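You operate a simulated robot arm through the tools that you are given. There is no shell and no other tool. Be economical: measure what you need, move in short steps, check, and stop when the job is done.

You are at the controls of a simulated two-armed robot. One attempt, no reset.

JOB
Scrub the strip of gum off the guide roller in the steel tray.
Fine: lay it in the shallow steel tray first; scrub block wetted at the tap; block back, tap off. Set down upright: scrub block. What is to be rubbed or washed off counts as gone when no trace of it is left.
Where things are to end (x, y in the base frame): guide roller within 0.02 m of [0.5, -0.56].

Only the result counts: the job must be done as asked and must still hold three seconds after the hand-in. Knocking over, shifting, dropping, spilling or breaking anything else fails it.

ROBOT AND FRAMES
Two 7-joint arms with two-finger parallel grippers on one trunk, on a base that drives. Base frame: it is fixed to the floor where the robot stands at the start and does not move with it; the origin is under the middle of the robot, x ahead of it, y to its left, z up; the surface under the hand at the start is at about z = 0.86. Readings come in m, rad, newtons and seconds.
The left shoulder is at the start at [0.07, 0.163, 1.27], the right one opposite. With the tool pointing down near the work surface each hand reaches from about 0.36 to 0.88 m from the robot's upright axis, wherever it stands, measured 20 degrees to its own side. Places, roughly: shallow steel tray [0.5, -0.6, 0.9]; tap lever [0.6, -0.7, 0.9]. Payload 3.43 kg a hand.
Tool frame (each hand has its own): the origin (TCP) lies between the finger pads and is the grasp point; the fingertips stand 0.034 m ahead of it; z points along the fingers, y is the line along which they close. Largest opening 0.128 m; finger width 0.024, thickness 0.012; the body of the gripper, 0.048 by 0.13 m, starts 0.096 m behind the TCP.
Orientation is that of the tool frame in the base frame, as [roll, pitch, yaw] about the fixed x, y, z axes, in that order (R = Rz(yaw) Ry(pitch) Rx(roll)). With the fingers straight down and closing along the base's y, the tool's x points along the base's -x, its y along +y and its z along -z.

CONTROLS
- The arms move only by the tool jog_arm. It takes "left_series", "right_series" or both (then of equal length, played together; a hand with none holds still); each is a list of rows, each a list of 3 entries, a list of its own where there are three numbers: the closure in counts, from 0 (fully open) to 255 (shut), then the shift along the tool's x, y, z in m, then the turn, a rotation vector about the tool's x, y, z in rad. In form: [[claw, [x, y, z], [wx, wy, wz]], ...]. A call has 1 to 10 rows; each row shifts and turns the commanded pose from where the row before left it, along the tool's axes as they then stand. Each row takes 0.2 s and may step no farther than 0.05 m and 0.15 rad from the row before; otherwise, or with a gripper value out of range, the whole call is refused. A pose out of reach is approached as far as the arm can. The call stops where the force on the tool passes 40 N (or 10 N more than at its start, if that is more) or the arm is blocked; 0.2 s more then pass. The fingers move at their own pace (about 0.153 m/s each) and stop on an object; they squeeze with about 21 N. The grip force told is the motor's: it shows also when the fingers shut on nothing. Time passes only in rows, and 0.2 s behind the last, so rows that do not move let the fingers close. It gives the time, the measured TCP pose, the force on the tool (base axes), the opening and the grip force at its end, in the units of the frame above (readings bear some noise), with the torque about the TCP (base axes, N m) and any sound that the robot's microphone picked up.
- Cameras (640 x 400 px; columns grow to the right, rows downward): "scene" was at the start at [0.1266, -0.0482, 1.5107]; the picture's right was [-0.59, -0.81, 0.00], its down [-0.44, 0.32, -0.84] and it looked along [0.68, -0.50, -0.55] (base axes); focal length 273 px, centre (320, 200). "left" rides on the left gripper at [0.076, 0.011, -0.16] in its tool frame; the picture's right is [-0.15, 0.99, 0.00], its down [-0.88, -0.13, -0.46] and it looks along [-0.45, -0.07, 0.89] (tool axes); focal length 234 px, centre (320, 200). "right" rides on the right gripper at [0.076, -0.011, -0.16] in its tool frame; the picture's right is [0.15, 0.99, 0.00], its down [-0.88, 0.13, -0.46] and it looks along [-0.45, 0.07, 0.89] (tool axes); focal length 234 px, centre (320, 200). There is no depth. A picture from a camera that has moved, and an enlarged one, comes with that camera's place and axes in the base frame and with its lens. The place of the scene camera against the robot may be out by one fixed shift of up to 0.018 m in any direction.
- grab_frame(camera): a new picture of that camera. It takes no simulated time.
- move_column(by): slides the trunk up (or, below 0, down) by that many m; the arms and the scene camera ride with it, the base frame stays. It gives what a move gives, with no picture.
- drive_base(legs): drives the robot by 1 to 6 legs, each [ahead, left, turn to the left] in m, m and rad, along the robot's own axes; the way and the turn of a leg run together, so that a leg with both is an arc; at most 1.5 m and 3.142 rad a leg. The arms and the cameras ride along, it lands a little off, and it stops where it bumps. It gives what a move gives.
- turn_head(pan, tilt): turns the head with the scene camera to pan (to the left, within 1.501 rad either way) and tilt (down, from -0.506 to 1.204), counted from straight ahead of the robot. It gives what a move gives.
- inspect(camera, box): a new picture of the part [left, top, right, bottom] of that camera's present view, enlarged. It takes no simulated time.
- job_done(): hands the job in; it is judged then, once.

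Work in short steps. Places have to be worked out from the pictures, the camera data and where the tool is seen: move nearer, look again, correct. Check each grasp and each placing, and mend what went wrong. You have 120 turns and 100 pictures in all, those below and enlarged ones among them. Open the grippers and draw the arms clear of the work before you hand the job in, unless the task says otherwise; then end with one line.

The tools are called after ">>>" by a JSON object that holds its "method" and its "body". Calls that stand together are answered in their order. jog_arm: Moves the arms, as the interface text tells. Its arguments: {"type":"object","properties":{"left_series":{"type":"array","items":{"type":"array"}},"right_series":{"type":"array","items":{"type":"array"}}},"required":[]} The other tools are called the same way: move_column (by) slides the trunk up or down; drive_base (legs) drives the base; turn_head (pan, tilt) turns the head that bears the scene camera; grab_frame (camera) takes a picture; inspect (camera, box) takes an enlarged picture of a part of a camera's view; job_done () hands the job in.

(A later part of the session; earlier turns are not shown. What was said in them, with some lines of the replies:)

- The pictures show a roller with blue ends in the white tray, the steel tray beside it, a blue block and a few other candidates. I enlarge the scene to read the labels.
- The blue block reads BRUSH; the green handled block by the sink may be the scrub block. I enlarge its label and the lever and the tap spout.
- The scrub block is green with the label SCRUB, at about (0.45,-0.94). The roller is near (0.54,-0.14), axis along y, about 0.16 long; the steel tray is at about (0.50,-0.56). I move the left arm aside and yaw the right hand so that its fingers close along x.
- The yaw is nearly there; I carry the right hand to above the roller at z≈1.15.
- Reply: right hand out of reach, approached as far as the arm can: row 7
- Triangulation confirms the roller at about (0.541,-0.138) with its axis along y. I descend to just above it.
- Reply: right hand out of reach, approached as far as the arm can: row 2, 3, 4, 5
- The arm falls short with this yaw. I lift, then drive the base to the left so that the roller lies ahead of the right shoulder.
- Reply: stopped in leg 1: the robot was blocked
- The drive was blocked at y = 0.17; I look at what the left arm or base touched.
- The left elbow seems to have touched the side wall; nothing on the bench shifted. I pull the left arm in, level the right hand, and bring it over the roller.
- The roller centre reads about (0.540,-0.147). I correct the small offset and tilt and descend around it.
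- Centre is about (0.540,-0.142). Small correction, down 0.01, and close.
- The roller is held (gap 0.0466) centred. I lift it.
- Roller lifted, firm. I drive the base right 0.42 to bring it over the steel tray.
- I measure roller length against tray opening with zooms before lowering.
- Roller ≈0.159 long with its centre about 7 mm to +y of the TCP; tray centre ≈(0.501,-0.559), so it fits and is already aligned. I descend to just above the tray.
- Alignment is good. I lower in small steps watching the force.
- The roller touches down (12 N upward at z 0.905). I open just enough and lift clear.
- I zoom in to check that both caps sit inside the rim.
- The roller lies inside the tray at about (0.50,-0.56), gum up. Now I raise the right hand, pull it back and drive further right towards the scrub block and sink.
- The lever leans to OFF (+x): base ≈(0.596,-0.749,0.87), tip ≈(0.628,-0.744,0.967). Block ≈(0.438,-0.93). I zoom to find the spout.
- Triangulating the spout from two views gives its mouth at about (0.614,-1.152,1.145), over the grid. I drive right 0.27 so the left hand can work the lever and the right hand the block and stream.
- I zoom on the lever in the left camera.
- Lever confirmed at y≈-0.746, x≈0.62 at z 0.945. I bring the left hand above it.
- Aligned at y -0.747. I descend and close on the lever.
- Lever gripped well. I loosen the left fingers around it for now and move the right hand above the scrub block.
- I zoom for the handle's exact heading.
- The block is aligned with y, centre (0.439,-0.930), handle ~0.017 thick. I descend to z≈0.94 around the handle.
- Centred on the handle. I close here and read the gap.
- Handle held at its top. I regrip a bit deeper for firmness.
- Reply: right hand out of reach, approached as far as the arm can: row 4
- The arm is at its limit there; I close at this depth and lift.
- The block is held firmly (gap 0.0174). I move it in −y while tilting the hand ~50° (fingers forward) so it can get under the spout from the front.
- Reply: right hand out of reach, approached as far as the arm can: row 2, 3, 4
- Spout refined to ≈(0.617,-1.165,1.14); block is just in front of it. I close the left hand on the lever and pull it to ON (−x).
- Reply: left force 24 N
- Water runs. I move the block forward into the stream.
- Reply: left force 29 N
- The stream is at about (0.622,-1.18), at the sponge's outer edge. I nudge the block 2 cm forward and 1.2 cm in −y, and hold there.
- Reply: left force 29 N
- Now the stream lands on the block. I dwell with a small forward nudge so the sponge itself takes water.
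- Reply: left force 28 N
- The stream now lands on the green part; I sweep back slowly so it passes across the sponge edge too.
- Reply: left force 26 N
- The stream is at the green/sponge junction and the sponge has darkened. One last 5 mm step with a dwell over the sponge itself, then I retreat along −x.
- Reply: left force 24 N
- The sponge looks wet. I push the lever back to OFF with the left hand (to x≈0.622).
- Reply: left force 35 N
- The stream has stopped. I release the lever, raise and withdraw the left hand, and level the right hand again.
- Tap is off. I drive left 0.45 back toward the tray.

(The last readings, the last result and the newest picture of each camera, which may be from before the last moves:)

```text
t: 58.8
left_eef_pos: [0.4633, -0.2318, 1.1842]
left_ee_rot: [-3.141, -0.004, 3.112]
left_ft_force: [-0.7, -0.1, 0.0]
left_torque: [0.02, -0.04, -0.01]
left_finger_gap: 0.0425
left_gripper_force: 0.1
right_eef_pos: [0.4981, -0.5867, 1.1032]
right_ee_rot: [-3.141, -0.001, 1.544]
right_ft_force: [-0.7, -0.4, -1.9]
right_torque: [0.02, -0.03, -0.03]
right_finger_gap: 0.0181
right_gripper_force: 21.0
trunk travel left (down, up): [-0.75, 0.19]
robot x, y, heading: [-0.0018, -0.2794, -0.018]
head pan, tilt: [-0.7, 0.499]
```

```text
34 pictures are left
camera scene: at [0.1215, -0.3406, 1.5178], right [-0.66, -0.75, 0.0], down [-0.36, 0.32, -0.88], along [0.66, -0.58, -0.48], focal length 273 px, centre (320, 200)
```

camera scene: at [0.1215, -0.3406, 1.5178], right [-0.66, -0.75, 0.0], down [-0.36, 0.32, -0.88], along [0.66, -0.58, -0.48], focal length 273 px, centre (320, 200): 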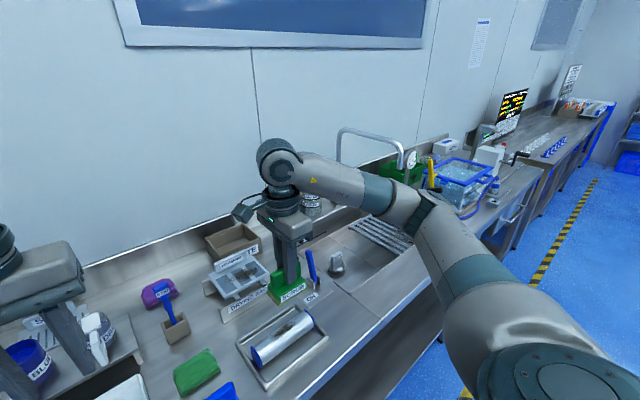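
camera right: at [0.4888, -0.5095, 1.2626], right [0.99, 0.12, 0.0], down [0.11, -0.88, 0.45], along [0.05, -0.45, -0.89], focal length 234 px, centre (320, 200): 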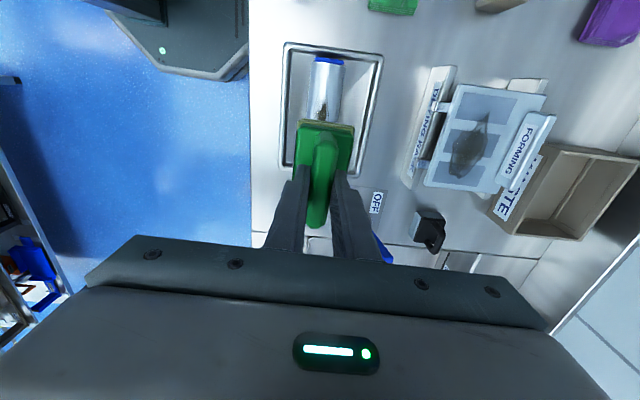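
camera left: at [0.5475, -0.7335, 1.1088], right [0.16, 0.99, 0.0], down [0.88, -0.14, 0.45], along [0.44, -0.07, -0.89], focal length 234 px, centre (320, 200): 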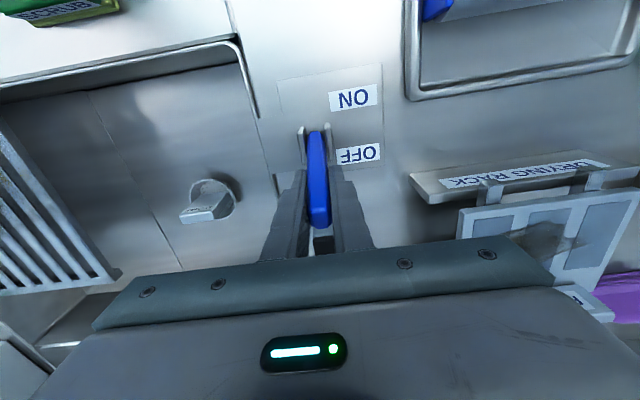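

I centre the block over the gum (≈(0.496,-0.562)), square the yaw and descend to just above the roller.

>>> {"method": "jog_arm", "body": {"right_series": [[255, [0.024, -0.001, 0], [0, 0, -0.027]], [255, [0, 0, 0.05], [0, 0, 0]], [255, [0, 0, 0.045], [0, 0, 0]], [255, [0, 0, 0], [0, 0, 0]]]}}

>>> {"method": "grab_frame", "body": {"camera": "right"}}

>>> {"method": "inspect", "body": {"camera": "scene", "box": [220, 250, 350, 390]}}

```text
t: 59.8
left_eef_pos: [0.4656, -0.2298, 1.1829]
left_ee_rot: [-3.139, -0.007, 3.112]
left_ft_force: [-0.1, 0.4, -1.5]
left_torque: [-0.02, 0.0, 0.02]
left_finger_gap: 0.0427
left_gripper_force: 0.1
right_eef_pos: [0.4981, -0.5611, 1.0069]
right_ee_rot: [3.141, -0.001, 1.571]
right_ft_force: [0.7, 0.8, -1.9]
right_torque: [-0.02, 0.0, 0.02]
right_finger_gap: 0.0175
right_gripper_force: 20.6
trunk travel left (down, up): [-0.75, 0.19]
robot x, y, heading: [0.0007, -0.2805, -0.023]
head pan, tilt: [-0.7, 0.499]
```

```text
33 pictures are left
camera right: at [0.4867, -0.4848, 1.1669], right [0.99, 0.15, 0.0], down [0.13, -0.88, 0.45], along [0.07, -0.45, -0.89], focal length 234 px, centre (320, 200)
```

right: 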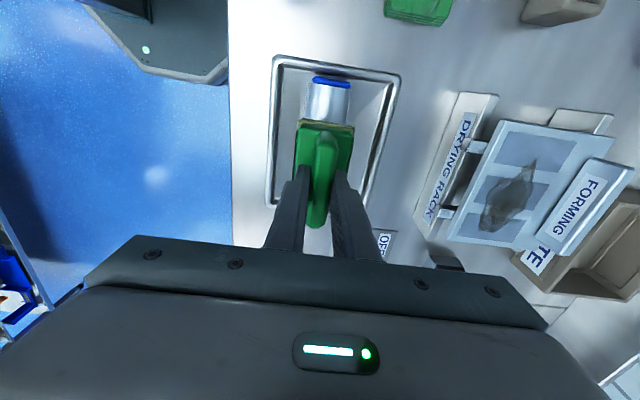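

```text
2.86 times, centred on (285, 320) of scene
camera zoom: at [0.1226, -0.3382, 1.5178], right [-0.66, -0.75, 0.0], down [-0.36, 0.32, -0.88], along [0.66, -0.58, -0.48], focal length 780 px, centre (420, -143)
```

zoom: 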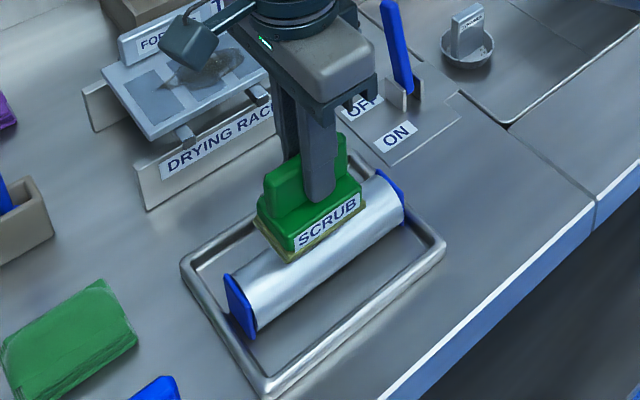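

Well placed. I lower gently to find contact.

>>> {"method": "jog_arm", "body": {"right_series": [[255, [0, -0.001, 0.005], [0, 0, 0]], [255, [0, 0, 0.005], [0, 0, 0]], [255, [0, 0, 0.005], [0, 0, 0]], [255, [0, 0, 0], [0, 0, 0]]]}}

```text
t: 60.8
left_eef_pos: [0.4655, -0.2306, 1.1841]
left_ee_rot: [-3.139, -0.007, 3.112]
left_ft_force: [0.5, 1.1, 1.1]
left_torque: [-0.01, -0.01, 0.0]
left_finger_gap: 0.0426
left_gripper_force: 0.1
right_eef_pos: [0.4974, -0.5639, 0.9922]
right_ee_rot: [-3.14, -0.003, 1.572]
right_ft_force: [-0.7, -0.2, -1.7]
right_torque: [-0.04, -0.01, 0.01]
right_finger_gap: 0.0176
right_gripper_force: 21.1
trunk travel left (down, up): [-0.75, 0.19]
robot x, y, heading: [0.0008, -0.2827, -0.024]
head pan, tilt: [-0.7, 0.499]
```

>>> {"method": "jog_arm", "body": {"right_series": [[255, [0, 0, 0.004], [0, 0, 0]], [255, [0, 0, 0.004], [0, 0, 0]], [255, [0, 0, 0], [0, 0, 0]]]}}

```text
t: 61.6
left_eef_pos: [0.4646, -0.231, 1.1852]
left_ee_rot: [-3.139, -0.005, 3.112]
left_ft_force: [-0.3, -0.3, -0.6]
left_torque: [0.01, -0.03, 0.01]
left_finger_gap: 0.0423
left_gripper_force: 0.1
right_eef_pos: [0.4996, -0.5647, 0.9853]
right_ee_rot: [3.139, -0.002, 1.571]
right_ft_force: [1.3, -3.0, 10.4]
right_torque: [-0.15, 0.03, 0.06]
right_finger_gap: 0.0177
right_gripper_force: 21.1
trunk travel left (down, up): [-0.75, 0.19]
robot x, y, heading: [0.0017, -0.2839, -0.026]
head pan, tilt: [-0.7, 0.499]
```

Contact with about 12 N. I scrub to and fro along the roller.

>>> {"method": "jog_arm", "body": {"right_series": [[255, [0.015, 0, 0.0005], [0, 0, 0]], [255, [-0.015, 0, 0], [0, 0, 0]], [255, [-0.015, 0, 0], [0, 0, 0]], [255, [0.015, 0, 0], [0, 0, 0]], [255, [0.015, 0, 0], [0, 0, 0]], [255, [-0.015, 0, 0], [0, 0, 0]], [255, [-0.015, 0, 0], [0, 0, 0]], [255, [0.015, 0, 0], [0, 0, 0]]]}}

>>> {"method": "inspect", "body": {"camera": "scene", "box": [220, 250, 350, 390]}}

```text
t: 63.4
left_eef_pos: [0.4645, -0.2326, 1.1838]
left_ee_rot: [-3.141, -0.006, 3.109]
left_ft_force: [0.0, 0.0, 0.3]
left_torque: [-0.01, 0.01, -0.04]
left_finger_gap: 0.0426
left_gripper_force: 0.1
right_eef_pos: [0.497, -0.5672, 0.9835]
right_ee_rot: [3.141, 0.002, 1.569]
right_ft_force: [0.7, -4.6, 2.5]
right_torque: [0.33, 0.01, 0.0]
right_finger_gap: 0.0176
right_gripper_force: 20.8
trunk travel left (down, up): [-0.75, 0.19]
robot x, y, heading: [0.0001, -0.2815, -0.022]
head pan, tilt: [-0.7, 0.499]
```

```text
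2.86 times, centred on (285, 320) of scene
camera zoom: at [0.121, -0.3401, 1.5179], right [-0.66, -0.75, 0.0], down [-0.36, 0.32, -0.88], along [0.66, -0.58, -0.48], focal length 780 px, centre (420, -143)
```

zoom: 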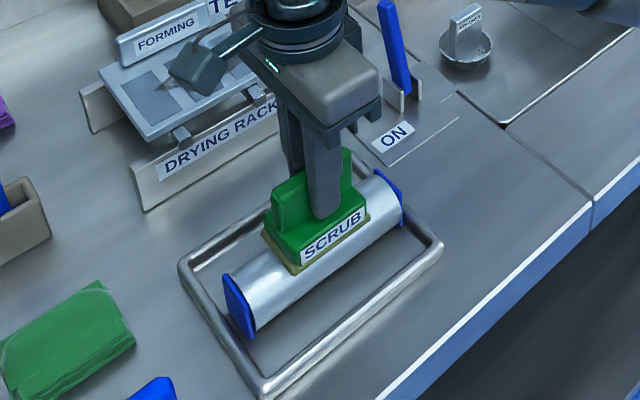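

Roller stays put. Force eased to ~4 N, so I press 2 mm more and repeat strokes, with some sideways shift toward the −x flank where the gum spreads.

>>> {"method": "jog_arm", "body": {"right_series": [[255, [0.017, 0, 0.002], [0, 0, 0]], [255, [-0.015, -0.004, 0], [0, 0, 0]], [255, [-0.015, 0, 0], [0, 0, 0]], [255, [0.015, 0, 0], [0, 0, 0]], [255, [0.015, 0.004, 0], [0, 0, 0]], [255, [-0.015, 0.004, 0], [0, 0, 0]], [255, [-0.015, 0, 0], [0, 0, 0]], [255, [0.015, -0.004, 0], [0, 0, 0]], [255, [0.015, 0, 0], [0, 0, 0]], [255, [-0.015, 0, 0], [0, 0, 0]]]}}

>>> {"method": "jog_arm", "body": {"right_series": [[255, [0, 0, -0.03], [0, 0, 0]], [255, [-0.04, 0, -0.03], [0, 0, 0]], [255, [-0.045, 0, -0.02], [0, 0, 0]], [255, [-0.045, 0, -0.01], [0, 0, 0]], [255, [0, 0, 0], [0, 0, 0]]]}}

>>> {"method": "inspect", "body": {"camera": "right", "box": [260, 0, 420, 160]}}

>>> {"method": "inspect", "body": {"camera": "scene", "box": [220, 290, 350, 390]}}

```text
t: 65.6
left_eef_pos: [0.4648, -0.2293, 1.1835]
left_ee_rot: [-3.141, -0.005, 3.113]
left_ft_force: [-0.6, -0.1, -0.4]
left_torque: [0.01, 0.01, 0.03]
left_finger_gap: 0.0425
left_gripper_force: 0.1
right_eef_pos: [0.4995, -0.5587, 0.9807]
right_ee_rot: [-3.141, -0.003, 1.575]
right_ft_force: [0.5, 6.8, 12.4]
right_torque: [0.09, 0.01, -0.08]
right_finger_gap: 0.018
right_gripper_force: 20.6
trunk travel left (down, up): [-0.75, 0.19]
robot x, y, heading: [0.0003, -0.2833, -0.023]
head pan, tilt: [-0.7, 0.499]
```

```text
t: 66.8
left_eef_pos: [0.4667, -0.2303, 1.1834]
left_ee_rot: [-3.139, -0.006, 3.113]
left_ft_force: [-0.4, 0.8, 0.1]
left_torque: [-0.03, 0.01, 0.0]
left_finger_gap: 0.0428
left_gripper_force: 0.1
right_eef_pos: [0.5031, -0.6948, 1.0717]
right_ee_rot: [-3.139, -0.001, 1.572]
right_ft_force: [-0.2, 0.6, -2.1]
right_torque: [-0.03, -0.04, -0.01]
right_finger_gap: 0.0177
right_gripper_force: 20.6
trunk travel left (down, up): [-0.75, 0.19]
robot x, y, heading: [-0.0026, -0.2814, -0.025]
head pan, tilt: [-0.7, 0.499]
```

```text
2.50 times, centred on (340, 80) of right
camera zoom: at [0.4915, -0.6187, 1.2319], right [0.99, 0.15, 0.0], down [0.13, -0.88, 0.45], along [0.07, -0.45, -0.89], focal length 585 px, centre (270, 500)
```

zoom: 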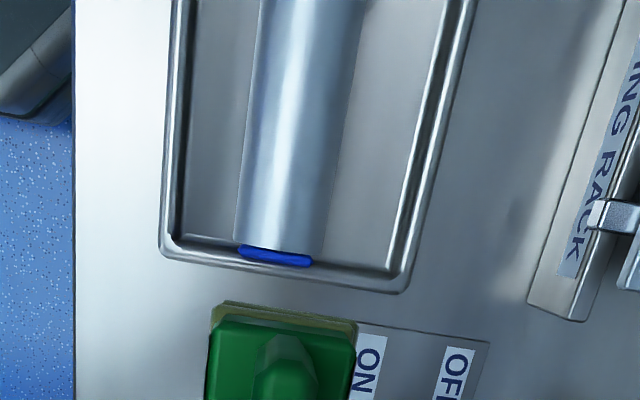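

```text
4.00 times, centred on (285, 340) of scene
camera zoom: at [0.1229, -0.3387, 1.5178], right [-0.66, -0.75, 0.0], down [-0.36, 0.32, -0.88], along [0.66, -0.58, -0.48], focal length 1092 px, centre (460, -360)
```

zoom: 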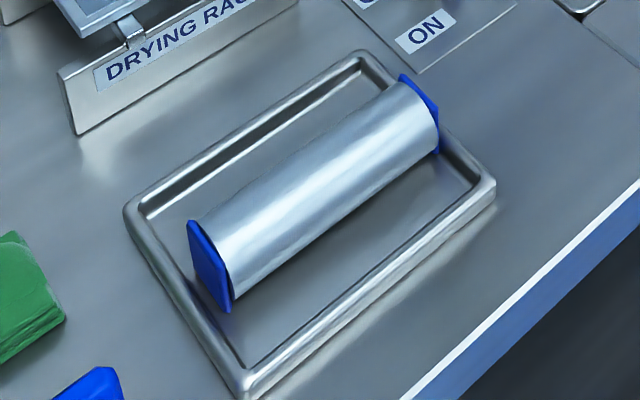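

No gum visible. I check closer for faint traces from the scene and from another side.

>>> {"method": "inspect", "body": {"camera": "scene", "box": [255, 300, 335, 370]}}

>>> {"method": "grab_frame", "body": {"camera": "left"}}

>>> {"method": "jog_arm", "body": {"right_series": [[255, [0, 0, -0.03], [0, 0, 0]], [255, [0.04, 0.02, -0.02], [0, 0, 0]], [255, [0.04, 0.02, -0.02], [0, 0, 0]], [255, [0, 0.03, 0], [0, 0, 0]], [255, [0, 0.03, 0], [0, 0, 0]], [255, [0, 0, 0], [0, 0, 0]]]}}

>>> {"method": "inspect", "body": {"camera": "right", "box": [200, 20, 400, 200]}}

```text
5.71 times, centred on (295, 335) of scene
camera zoom: at [0.1229, -0.3387, 1.5178], right [-0.66, -0.75, 0.0], down [-0.36, 0.32, -0.88], along [0.66, -0.58, -0.48], focal length 1561 px, centre (463, -571)
```

zoom: 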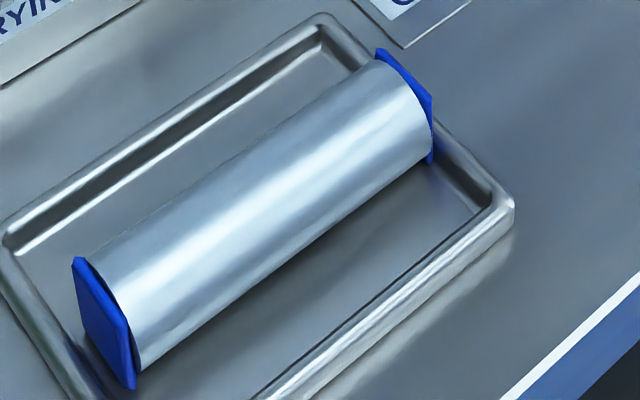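

```text
27 pictures are left
camera left: at [0.3921, -0.2162, 1.3433], right [0.18, 0.98, 0.0], down [0.88, -0.16, 0.45], along [0.44, -0.08, -0.89], focal length 234 px, centre (320, 200)
```

left: 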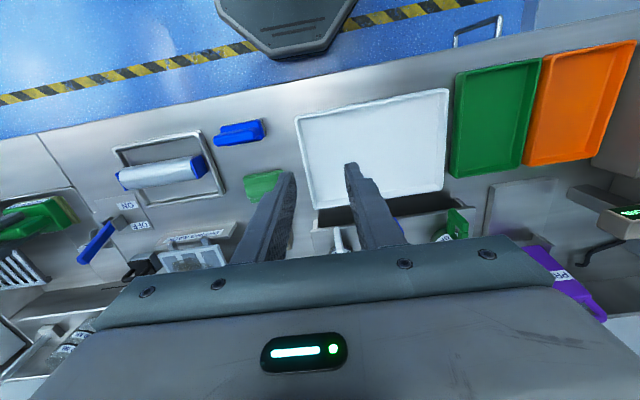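

```text
t: 68.2
left_eef_pos: [0.4649, -0.2304, 1.1833]
left_ee_rot: [3.141, -0.004, 3.113]
left_ft_force: [-0.8, 0.8, 0.3]
left_torque: [-0.03, -0.05, -0.01]
left_finger_gap: 0.0427
left_gripper_force: 0.0
right_eef_pos: [0.601, -0.6096, 1.1438]
right_ee_rot: [3.14, -0.002, 1.572]
right_ft_force: [-0.4, -0.3, -2.2]
right_torque: [0.03, -0.03, -0.01]
right_finger_gap: 0.0175
right_gripper_force: 20.9
trunk travel left (down, up): [-0.75, 0.19]
robot x, y, heading: [-0.0024, -0.2867, -0.019]
head pan, tilt: [-0.7, 0.499]
```

```text
2.22 times, centred on (300, 110) of right
camera zoom: at [0.5896, -0.5359, 1.3026], right [0.99, 0.15, 0.0], down [0.13, -0.88, 0.45], along [0.07, -0.45, -0.89], focal length 520 px, centre (364, 400)
```

zoom: 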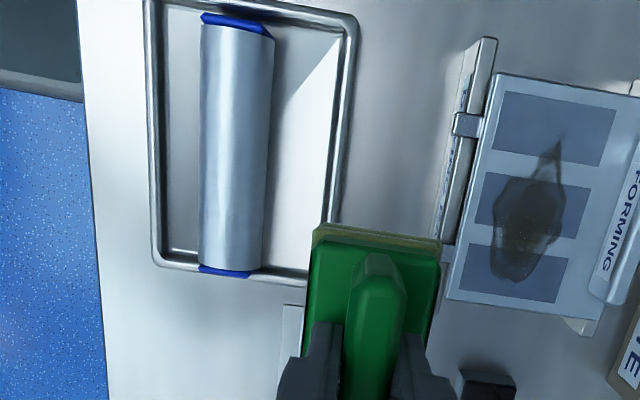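

The roller is clean and sits at about (0.502,-0.563). Now I take the block back: withdraw the hand, drive right 0.34.

>>> {"method": "jog_arm", "body": {"right_series": [[255, [0, -0.04, 0], [0, 0, 0]], [255, [0, -0.04, 0], [0, 0, 0]], [255, [0, -0.04, 0], [0, 0, 0]], [255, [0, -0.04, 0], [0, 0, 0]], [255, [0, 0, 0], [0, 0, 0]]]}}

>>> {"method": "drive_base", "body": {"legs": [[0, -0.34, 0.02]]}}

>>> {"method": "grab_frame", "body": {"camera": "right"}}

```text
t: 69.4
left_eef_pos: [0.4677, -0.23, 1.1831]
left_ee_rot: [-3.14, -0.006, 3.11]
left_ft_force: [-1.2, 0.2, 0.9]
left_torque: [0.0, -0.01, 0.0]
left_finger_gap: 0.0423
left_gripper_force: 0.0
right_eef_pos: [0.4448, -0.6114, 1.1422]
right_ee_rot: [-3.139, -0.001, 1.572]
right_ft_force: [0.4, -0.4, -2.4]
right_torque: [-0.02, 0.07, -0.02]
right_finger_gap: 0.0176
right_gripper_force: 21.6
trunk travel left (down, up): [-0.75, 0.19]
robot x, y, heading: [0.0014, -0.2806, -0.021]
head pan, tilt: [-0.7, 0.499]
```

```text
t: 71.6
left_eef_pos: [0.4612, -0.5575, 1.1834]
left_ee_rot: [-3.14, -0.008, 3.135]
left_ft_force: [-0.4, -0.2, -0.2]
left_torque: [0.0, 0.0, 0.01]
left_finger_gap: 0.0427
left_gripper_force: 0.0
right_eef_pos: [0.448, -0.9389, 1.1432]
right_ee_rot: [-3.141, -0.002, 1.598]
right_ft_force: [0.8, 0.1, -2.3]
right_torque: [-0.02, 0.03, 0.0]
right_finger_gap: 0.0177
right_gripper_force: 20.9
trunk travel left (down, up): [-0.75, 0.19]
robot x, y, heading: [-0.0081, -0.6218, 0.003]
head pan, tilt: [-0.7, 0.499]
```

```text
25 pictures are left
camera right: at [0.4345, -0.8634, 1.3022], right [0.99, 0.17, 0.0], down [0.15, -0.88, 0.45], along [0.08, -0.45, -0.89], focal length 234 px, centre (320, 200)
```

right: 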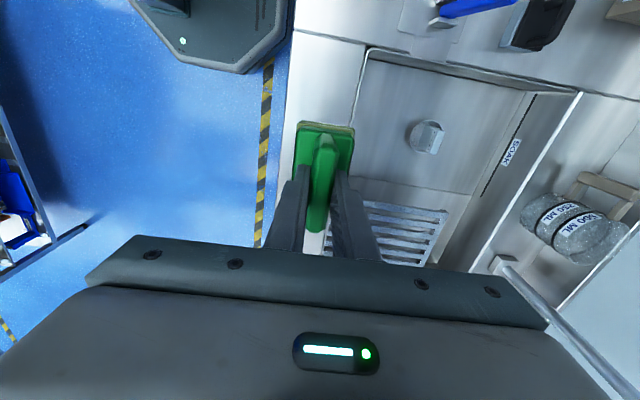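

I correct to the original spot (TCP 0.437,-0.934, yaw 1.562) and descend.

>>> {"method": "jog_arm", "body": {"right_series": [[255, [0.005, -0.011, 0.03], [0, 0, 0.036]], [255, [0, 0, 0.05], [0, 0, 0]], [255, [0, 0, 0.05], [0, 0, 0]], [255, [0, 0, 0.05], [0, 0, 0]], [255, [0, 0, 0.01], [0, 0, 0]], [255, [0, 0, 0], [0, 0, 0]]]}}

```text
t: 73.0
left_eef_pos: [0.4615, -0.5575, 1.1835]
left_ee_rot: [3.14, -0.005, 3.136]
left_ft_force: [-0.1, -0.2, 0.5]
left_torque: [0.0, 0.03, -0.02]
left_finger_gap: 0.0424
left_gripper_force: 0.0
right_eef_pos: [0.4386, -0.9324, 0.9515]
right_ee_rot: [-3.139, -0.002, 1.561]
right_ft_force: [0.1, -0.3, -1.6]
right_torque: [-0.01, -0.01, 0.01]
right_finger_gap: 0.0174
right_gripper_force: 21.5
trunk travel left (down, up): [-0.75, 0.19]
robot x, y, heading: [-0.0065, -0.6185, 0.002]
head pan, tilt: [-0.7, 0.499]
```

>>> {"method": "jog_arm", "body": {"right_series": [[255, [-0.001, -0.001, 0.006], [0, 0, 0]], [255, [0, 0, 0.005], [0, 0, 0]], [255, [0, 0, 0.004], [0, 0, 0]], [255, [0, 0, 0.003], [0, 0, 0]], [255, [0, 0, 0], [0, 0, 0]]]}}

```text
t: 74.2
left_eef_pos: [0.4596, -0.5575, 1.183]
left_ee_rot: [3.141, -0.007, 3.136]
left_ft_force: [0.5, 0.5, -0.1]
left_torque: [0.01, 0.03, 0.02]
left_finger_gap: 0.0429
left_gripper_force: 0.1
right_eef_pos: [0.4377, -0.9339, 0.9358]
right_ee_rot: [-3.141, -0.004, 1.561]
right_ft_force: [-0.1, -0.4, -2.1]
right_torque: [-0.03, 0.0, -0.02]
right_finger_gap: 0.0177
right_gripper_force: 21.2
trunk travel left (down, up): [-0.75, 0.19]
robot x, y, heading: [-0.003, -0.6208, 0.0]
head pan, tilt: [-0.7, 0.499]
```

No contact yet at 0.936; a few more millimetres.

>>> {"method": "jog_arm", "body": {"right_series": [[255, [0, 0, 0.003], [0, 0, 0]], [255, [0, 0, 0.002], [0, 0, 0]], [255, [0, 0, 0], [0, 0, 0]]]}}

```text
t: 75.0
left_eef_pos: [0.4609, -0.5577, 1.1827]
left_ee_rot: [-3.14, -0.006, 3.138]
left_ft_force: [-0.3, -0.8, -0.3]
left_torque: [-0.01, -0.04, 0.02]
left_finger_gap: 0.0426
left_gripper_force: 0.1
right_eef_pos: [0.4351, -0.9344, 0.9297]
right_ee_rot: [-3.139, -0.002, 1.56]
right_ft_force: [-0.7, 0.9, -2.0]
right_torque: [-0.01, 0.02, 0.0]
right_finger_gap: 0.0176
right_gripper_force: 21.3
trunk travel left (down, up): [-0.75, 0.19]
robot x, y, heading: [-0.0052, -0.617, -0.003]
head pan, tilt: [-0.7, 0.499]
```

>>> {"method": "jog_arm", "body": {"right_series": [[255, [0, 0.001, 0.002], [0, 0, 0]], [255, [0, 0, 0.002], [0, 0, 0]], [255, [0, 0, 0], [0, 0, 0]]]}}

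>>> {"method": "inspect", "body": {"camera": "scene", "box": [300, 250, 460, 370]}}

```text
t: 75.8
left_eef_pos: [0.4597, -0.5567, 1.1853]
left_ee_rot: [-3.14, -0.005, 3.135]
left_ft_force: [-0.1, -0.4, -0.2]
left_torque: [-0.01, -0.03, -0.01]
left_finger_gap: 0.0426
left_gripper_force: 0.2
right_eef_pos: [0.4353, -0.9343, 0.9278]
right_ee_rot: [3.137, 0.0, 1.559]
right_ft_force: [-2.8, -2.6, 21.5]
right_torque: [-0.31, 0.31, 0.03]
right_finger_gap: 0.0177
right_gripper_force: 20.9
trunk travel left (down, up): [-0.75, 0.19]
robot x, y, heading: [-0.0015, -0.6183, 0.002]
head pan, tilt: [-0.7, 0.499]
```

```text
3.33 times, centred on (380, 310) of scene
camera zoom: at [0.1176, -0.6735, 1.5184], right [-0.64, -0.77, 0.0], down [-0.37, 0.31, -0.88], along [0.67, -0.57, -0.48], focal length 910 px, centre (120, -167)
```

zoom: 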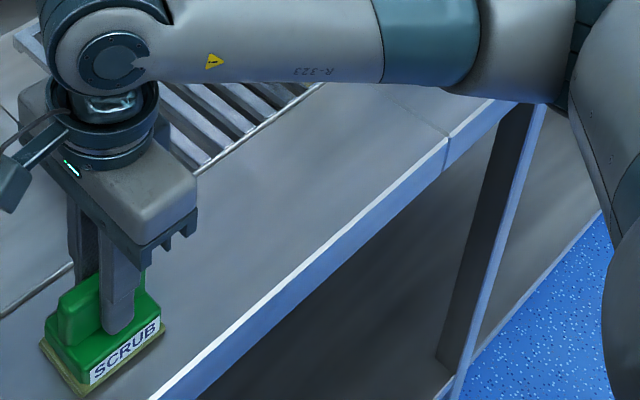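

The block is on the bench. I ease off, open narrowly and lift straight up.

>>> {"method": "jog_arm", "body": {"right_series": [[255, [0, 0, -0.0015], [0, 0, 0]], [190, [0, 0, 0], [0, 0, 0]], [160, [0, 0, 0], [0, 0, 0]], [160, [0, 0, 0], [0, 0, 0]], [160, [0, 0, -0.03], [0, 0, 0]], [160, [0, 0, -0.05], [0, 0, 0]], [160, [0, 0, -0.05], [0, 0, 0]], [160, [0, 0, -0.05], [0, 0, 0]], [160, [0, 0, -0.05], [0, 0, 0]], [160, [0, 0, 0], [0, 0, 0]]]}}

>>> {"method": "grab_frame", "body": {"camera": "right"}}

>>> {"method": "turn_head", "body": {"pan": -0.5, "tilt": 0.7}}

>>> {"method": "grab_frame", "body": {"camera": "scene"}}

```text
t: 78.0
left_eef_pos: [0.4602, -0.5577, 1.1835]
left_ee_rot: [-3.141, -0.006, 3.135]
left_ft_force: [0.1, -0.3, 0.9]
left_torque: [0.01, 0.04, 0.01]
left_finger_gap: 0.0424
left_gripper_force: 0.0
right_eef_pos: [0.437, -0.9388, 1.1561]
right_ee_rot: [-3.139, -0.001, 1.56]
right_ft_force: [0.2, 0.0, 0.0]
right_torque: [0.03, 0.03, -0.01]
right_finger_gap: 0.0474
right_gripper_force: 0.0
trunk travel left (down, up): [-0.75, 0.19]
robot x, y, heading: [-0.0043, -0.6215, 0.004]
head pan, tilt: [-0.7, 0.499]
```

```text
23 pictures are left
camera right: at [0.4273, -0.8626, 1.3163], right [0.99, 0.14, 0.0], down [0.12, -0.88, 0.45], along [0.06, -0.45, -0.89], focal length 234 px, centre (320, 200)
```

right: 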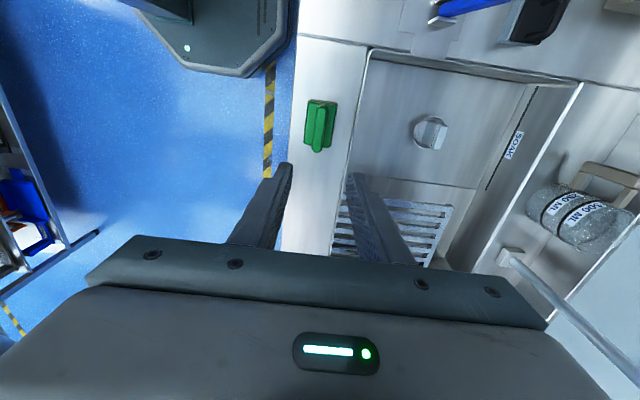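

```text
t: 78.8
left_eef_pos: [0.46, -0.5582, 1.1837]
left_ee_rot: [-3.141, -0.006, 3.136]
left_ft_force: [0.7, -0.2, -0.5]
left_torque: [0.02, -0.05, 0.02]
left_finger_gap: 0.0425
left_gripper_force: 0.0
right_eef_pos: [0.4381, -0.9369, 1.1561]
right_ee_rot: [-3.141, -0.001, 1.56]
right_ft_force: [-0.2, 0.0, -0.1]
right_torque: [-0.02, -0.02, 0.01]
right_finger_gap: 0.0479
right_gripper_force: 0.1
trunk travel left (down, up): [-0.75, 0.19]
robot x, y, heading: [-0.0075, -0.6225, 0.0]
head pan, tilt: [-0.499, 0.7]
```

```text
22 pictures are left
camera scene: at [0.1249, -0.6567, 1.5001], right [-0.48, -0.88, 0.0], down [-0.57, 0.31, -0.77], along [0.67, -0.37, -0.64], focal length 273 px, centre (320, 200)
```

scene: 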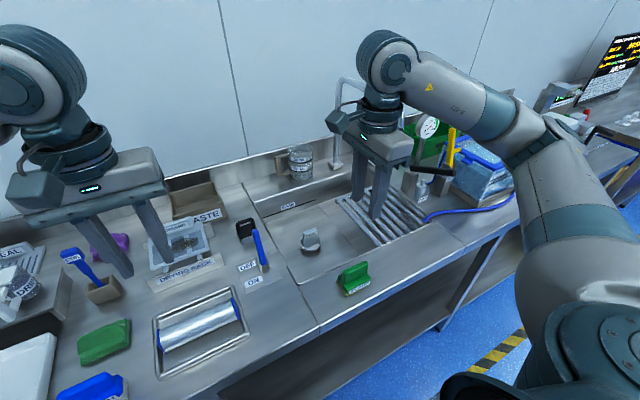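

Block stands upright in its place, tap off. I open both grippers fully, lift the arms clear, and do a last check.

>>> {"method": "jog_arm", "body": {"left_series": [[60, [0.03, 0, -0.03], [0, 0, 0]], [0, [0.03, 0, -0.02], [0, 0, 0]], [0, [0, 0, 0], [0, 0, 0]]], "right_series": [[60, [0, -0.02, -0.03], [0, 0, 0]], [0, [0, -0.02, -0.02], [0, 0, 0]], [0, [0, 0, 0], [0, 0, 0]]]}}

>>> {"method": "inspect", "body": {"camera": "left", "box": [180, 80, 420, 230]}}

>>> {"method": "inspect", "body": {"camera": "scene", "box": [140, 210, 400, 390]}}

```text
t: 79.6
left_eef_pos: [0.401, -0.5566, 1.2333]
left_ee_rot: [-3.142, -0.006, 3.137]
left_ft_force: [0.6, 0.1, -0.9]
left_torque: [0.01, 0.03, -0.01]
left_finger_gap: 0.1282
left_gripper_force: 0.1
right_eef_pos: [0.3976, -0.9369, 1.2065]
right_ee_rot: [-3.138, -0.001, 1.561]
right_ft_force: [0.3, 0.4, -0.4]
right_torque: [0.0, 0.04, 0.02]
right_finger_gap: 0.1279
right_gripper_force: 0.0
trunk travel left (down, up): [-0.75, 0.19]
robot x, y, heading: [-0.0041, -0.6235, 0.002]
head pan, tilt: [-0.499, 0.7]
```

```text
2.67 times, centred on (300, 155) of left
camera zoom: at [0.3261, -0.5455, 1.3928], right [0.15, 0.99, 0.0], down [0.88, -0.13, 0.45], along [0.44, -0.07, -0.89], focal length 624 px, centre (373, 320)
```

zoom: 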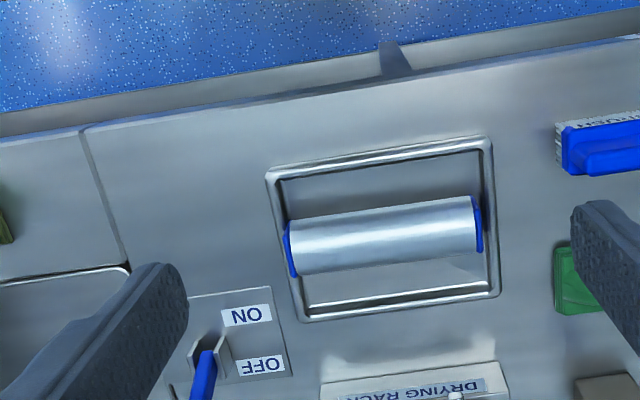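

```text
2.22 times, centred on (270, 300) of scene
camera zoom: at [0.1267, -0.6564, 1.4999], right [-0.48, -0.88, 0.0], down [-0.57, 0.31, -0.76], along [0.67, -0.37, -0.65], focal length 607 px, centre (431, -22)
```

zoom: 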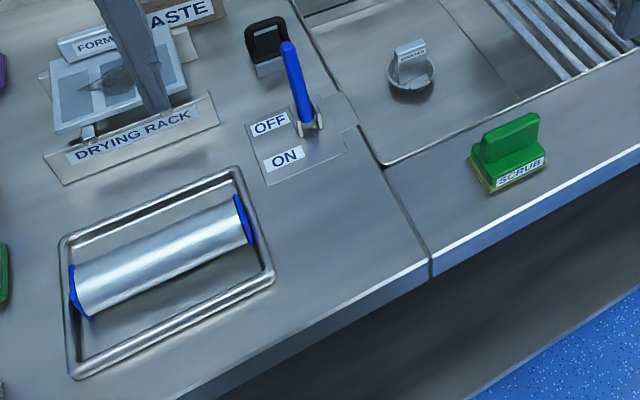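

The roller is clean and lies in the steel tray, the scrub block is back and upright, the tap is off, and both arms are clear. I hand in.

>>> {"method": "job_done", "body": {}}

```text
The job is handed in.
```

The gum is scrubbed off the guide roller, with no trace visible from the angles I could check. The roller lies in the steel tray at about (0.502, -0.563). The scrub block, wetted at the tap, stands upright back in its place, and the tap is off.
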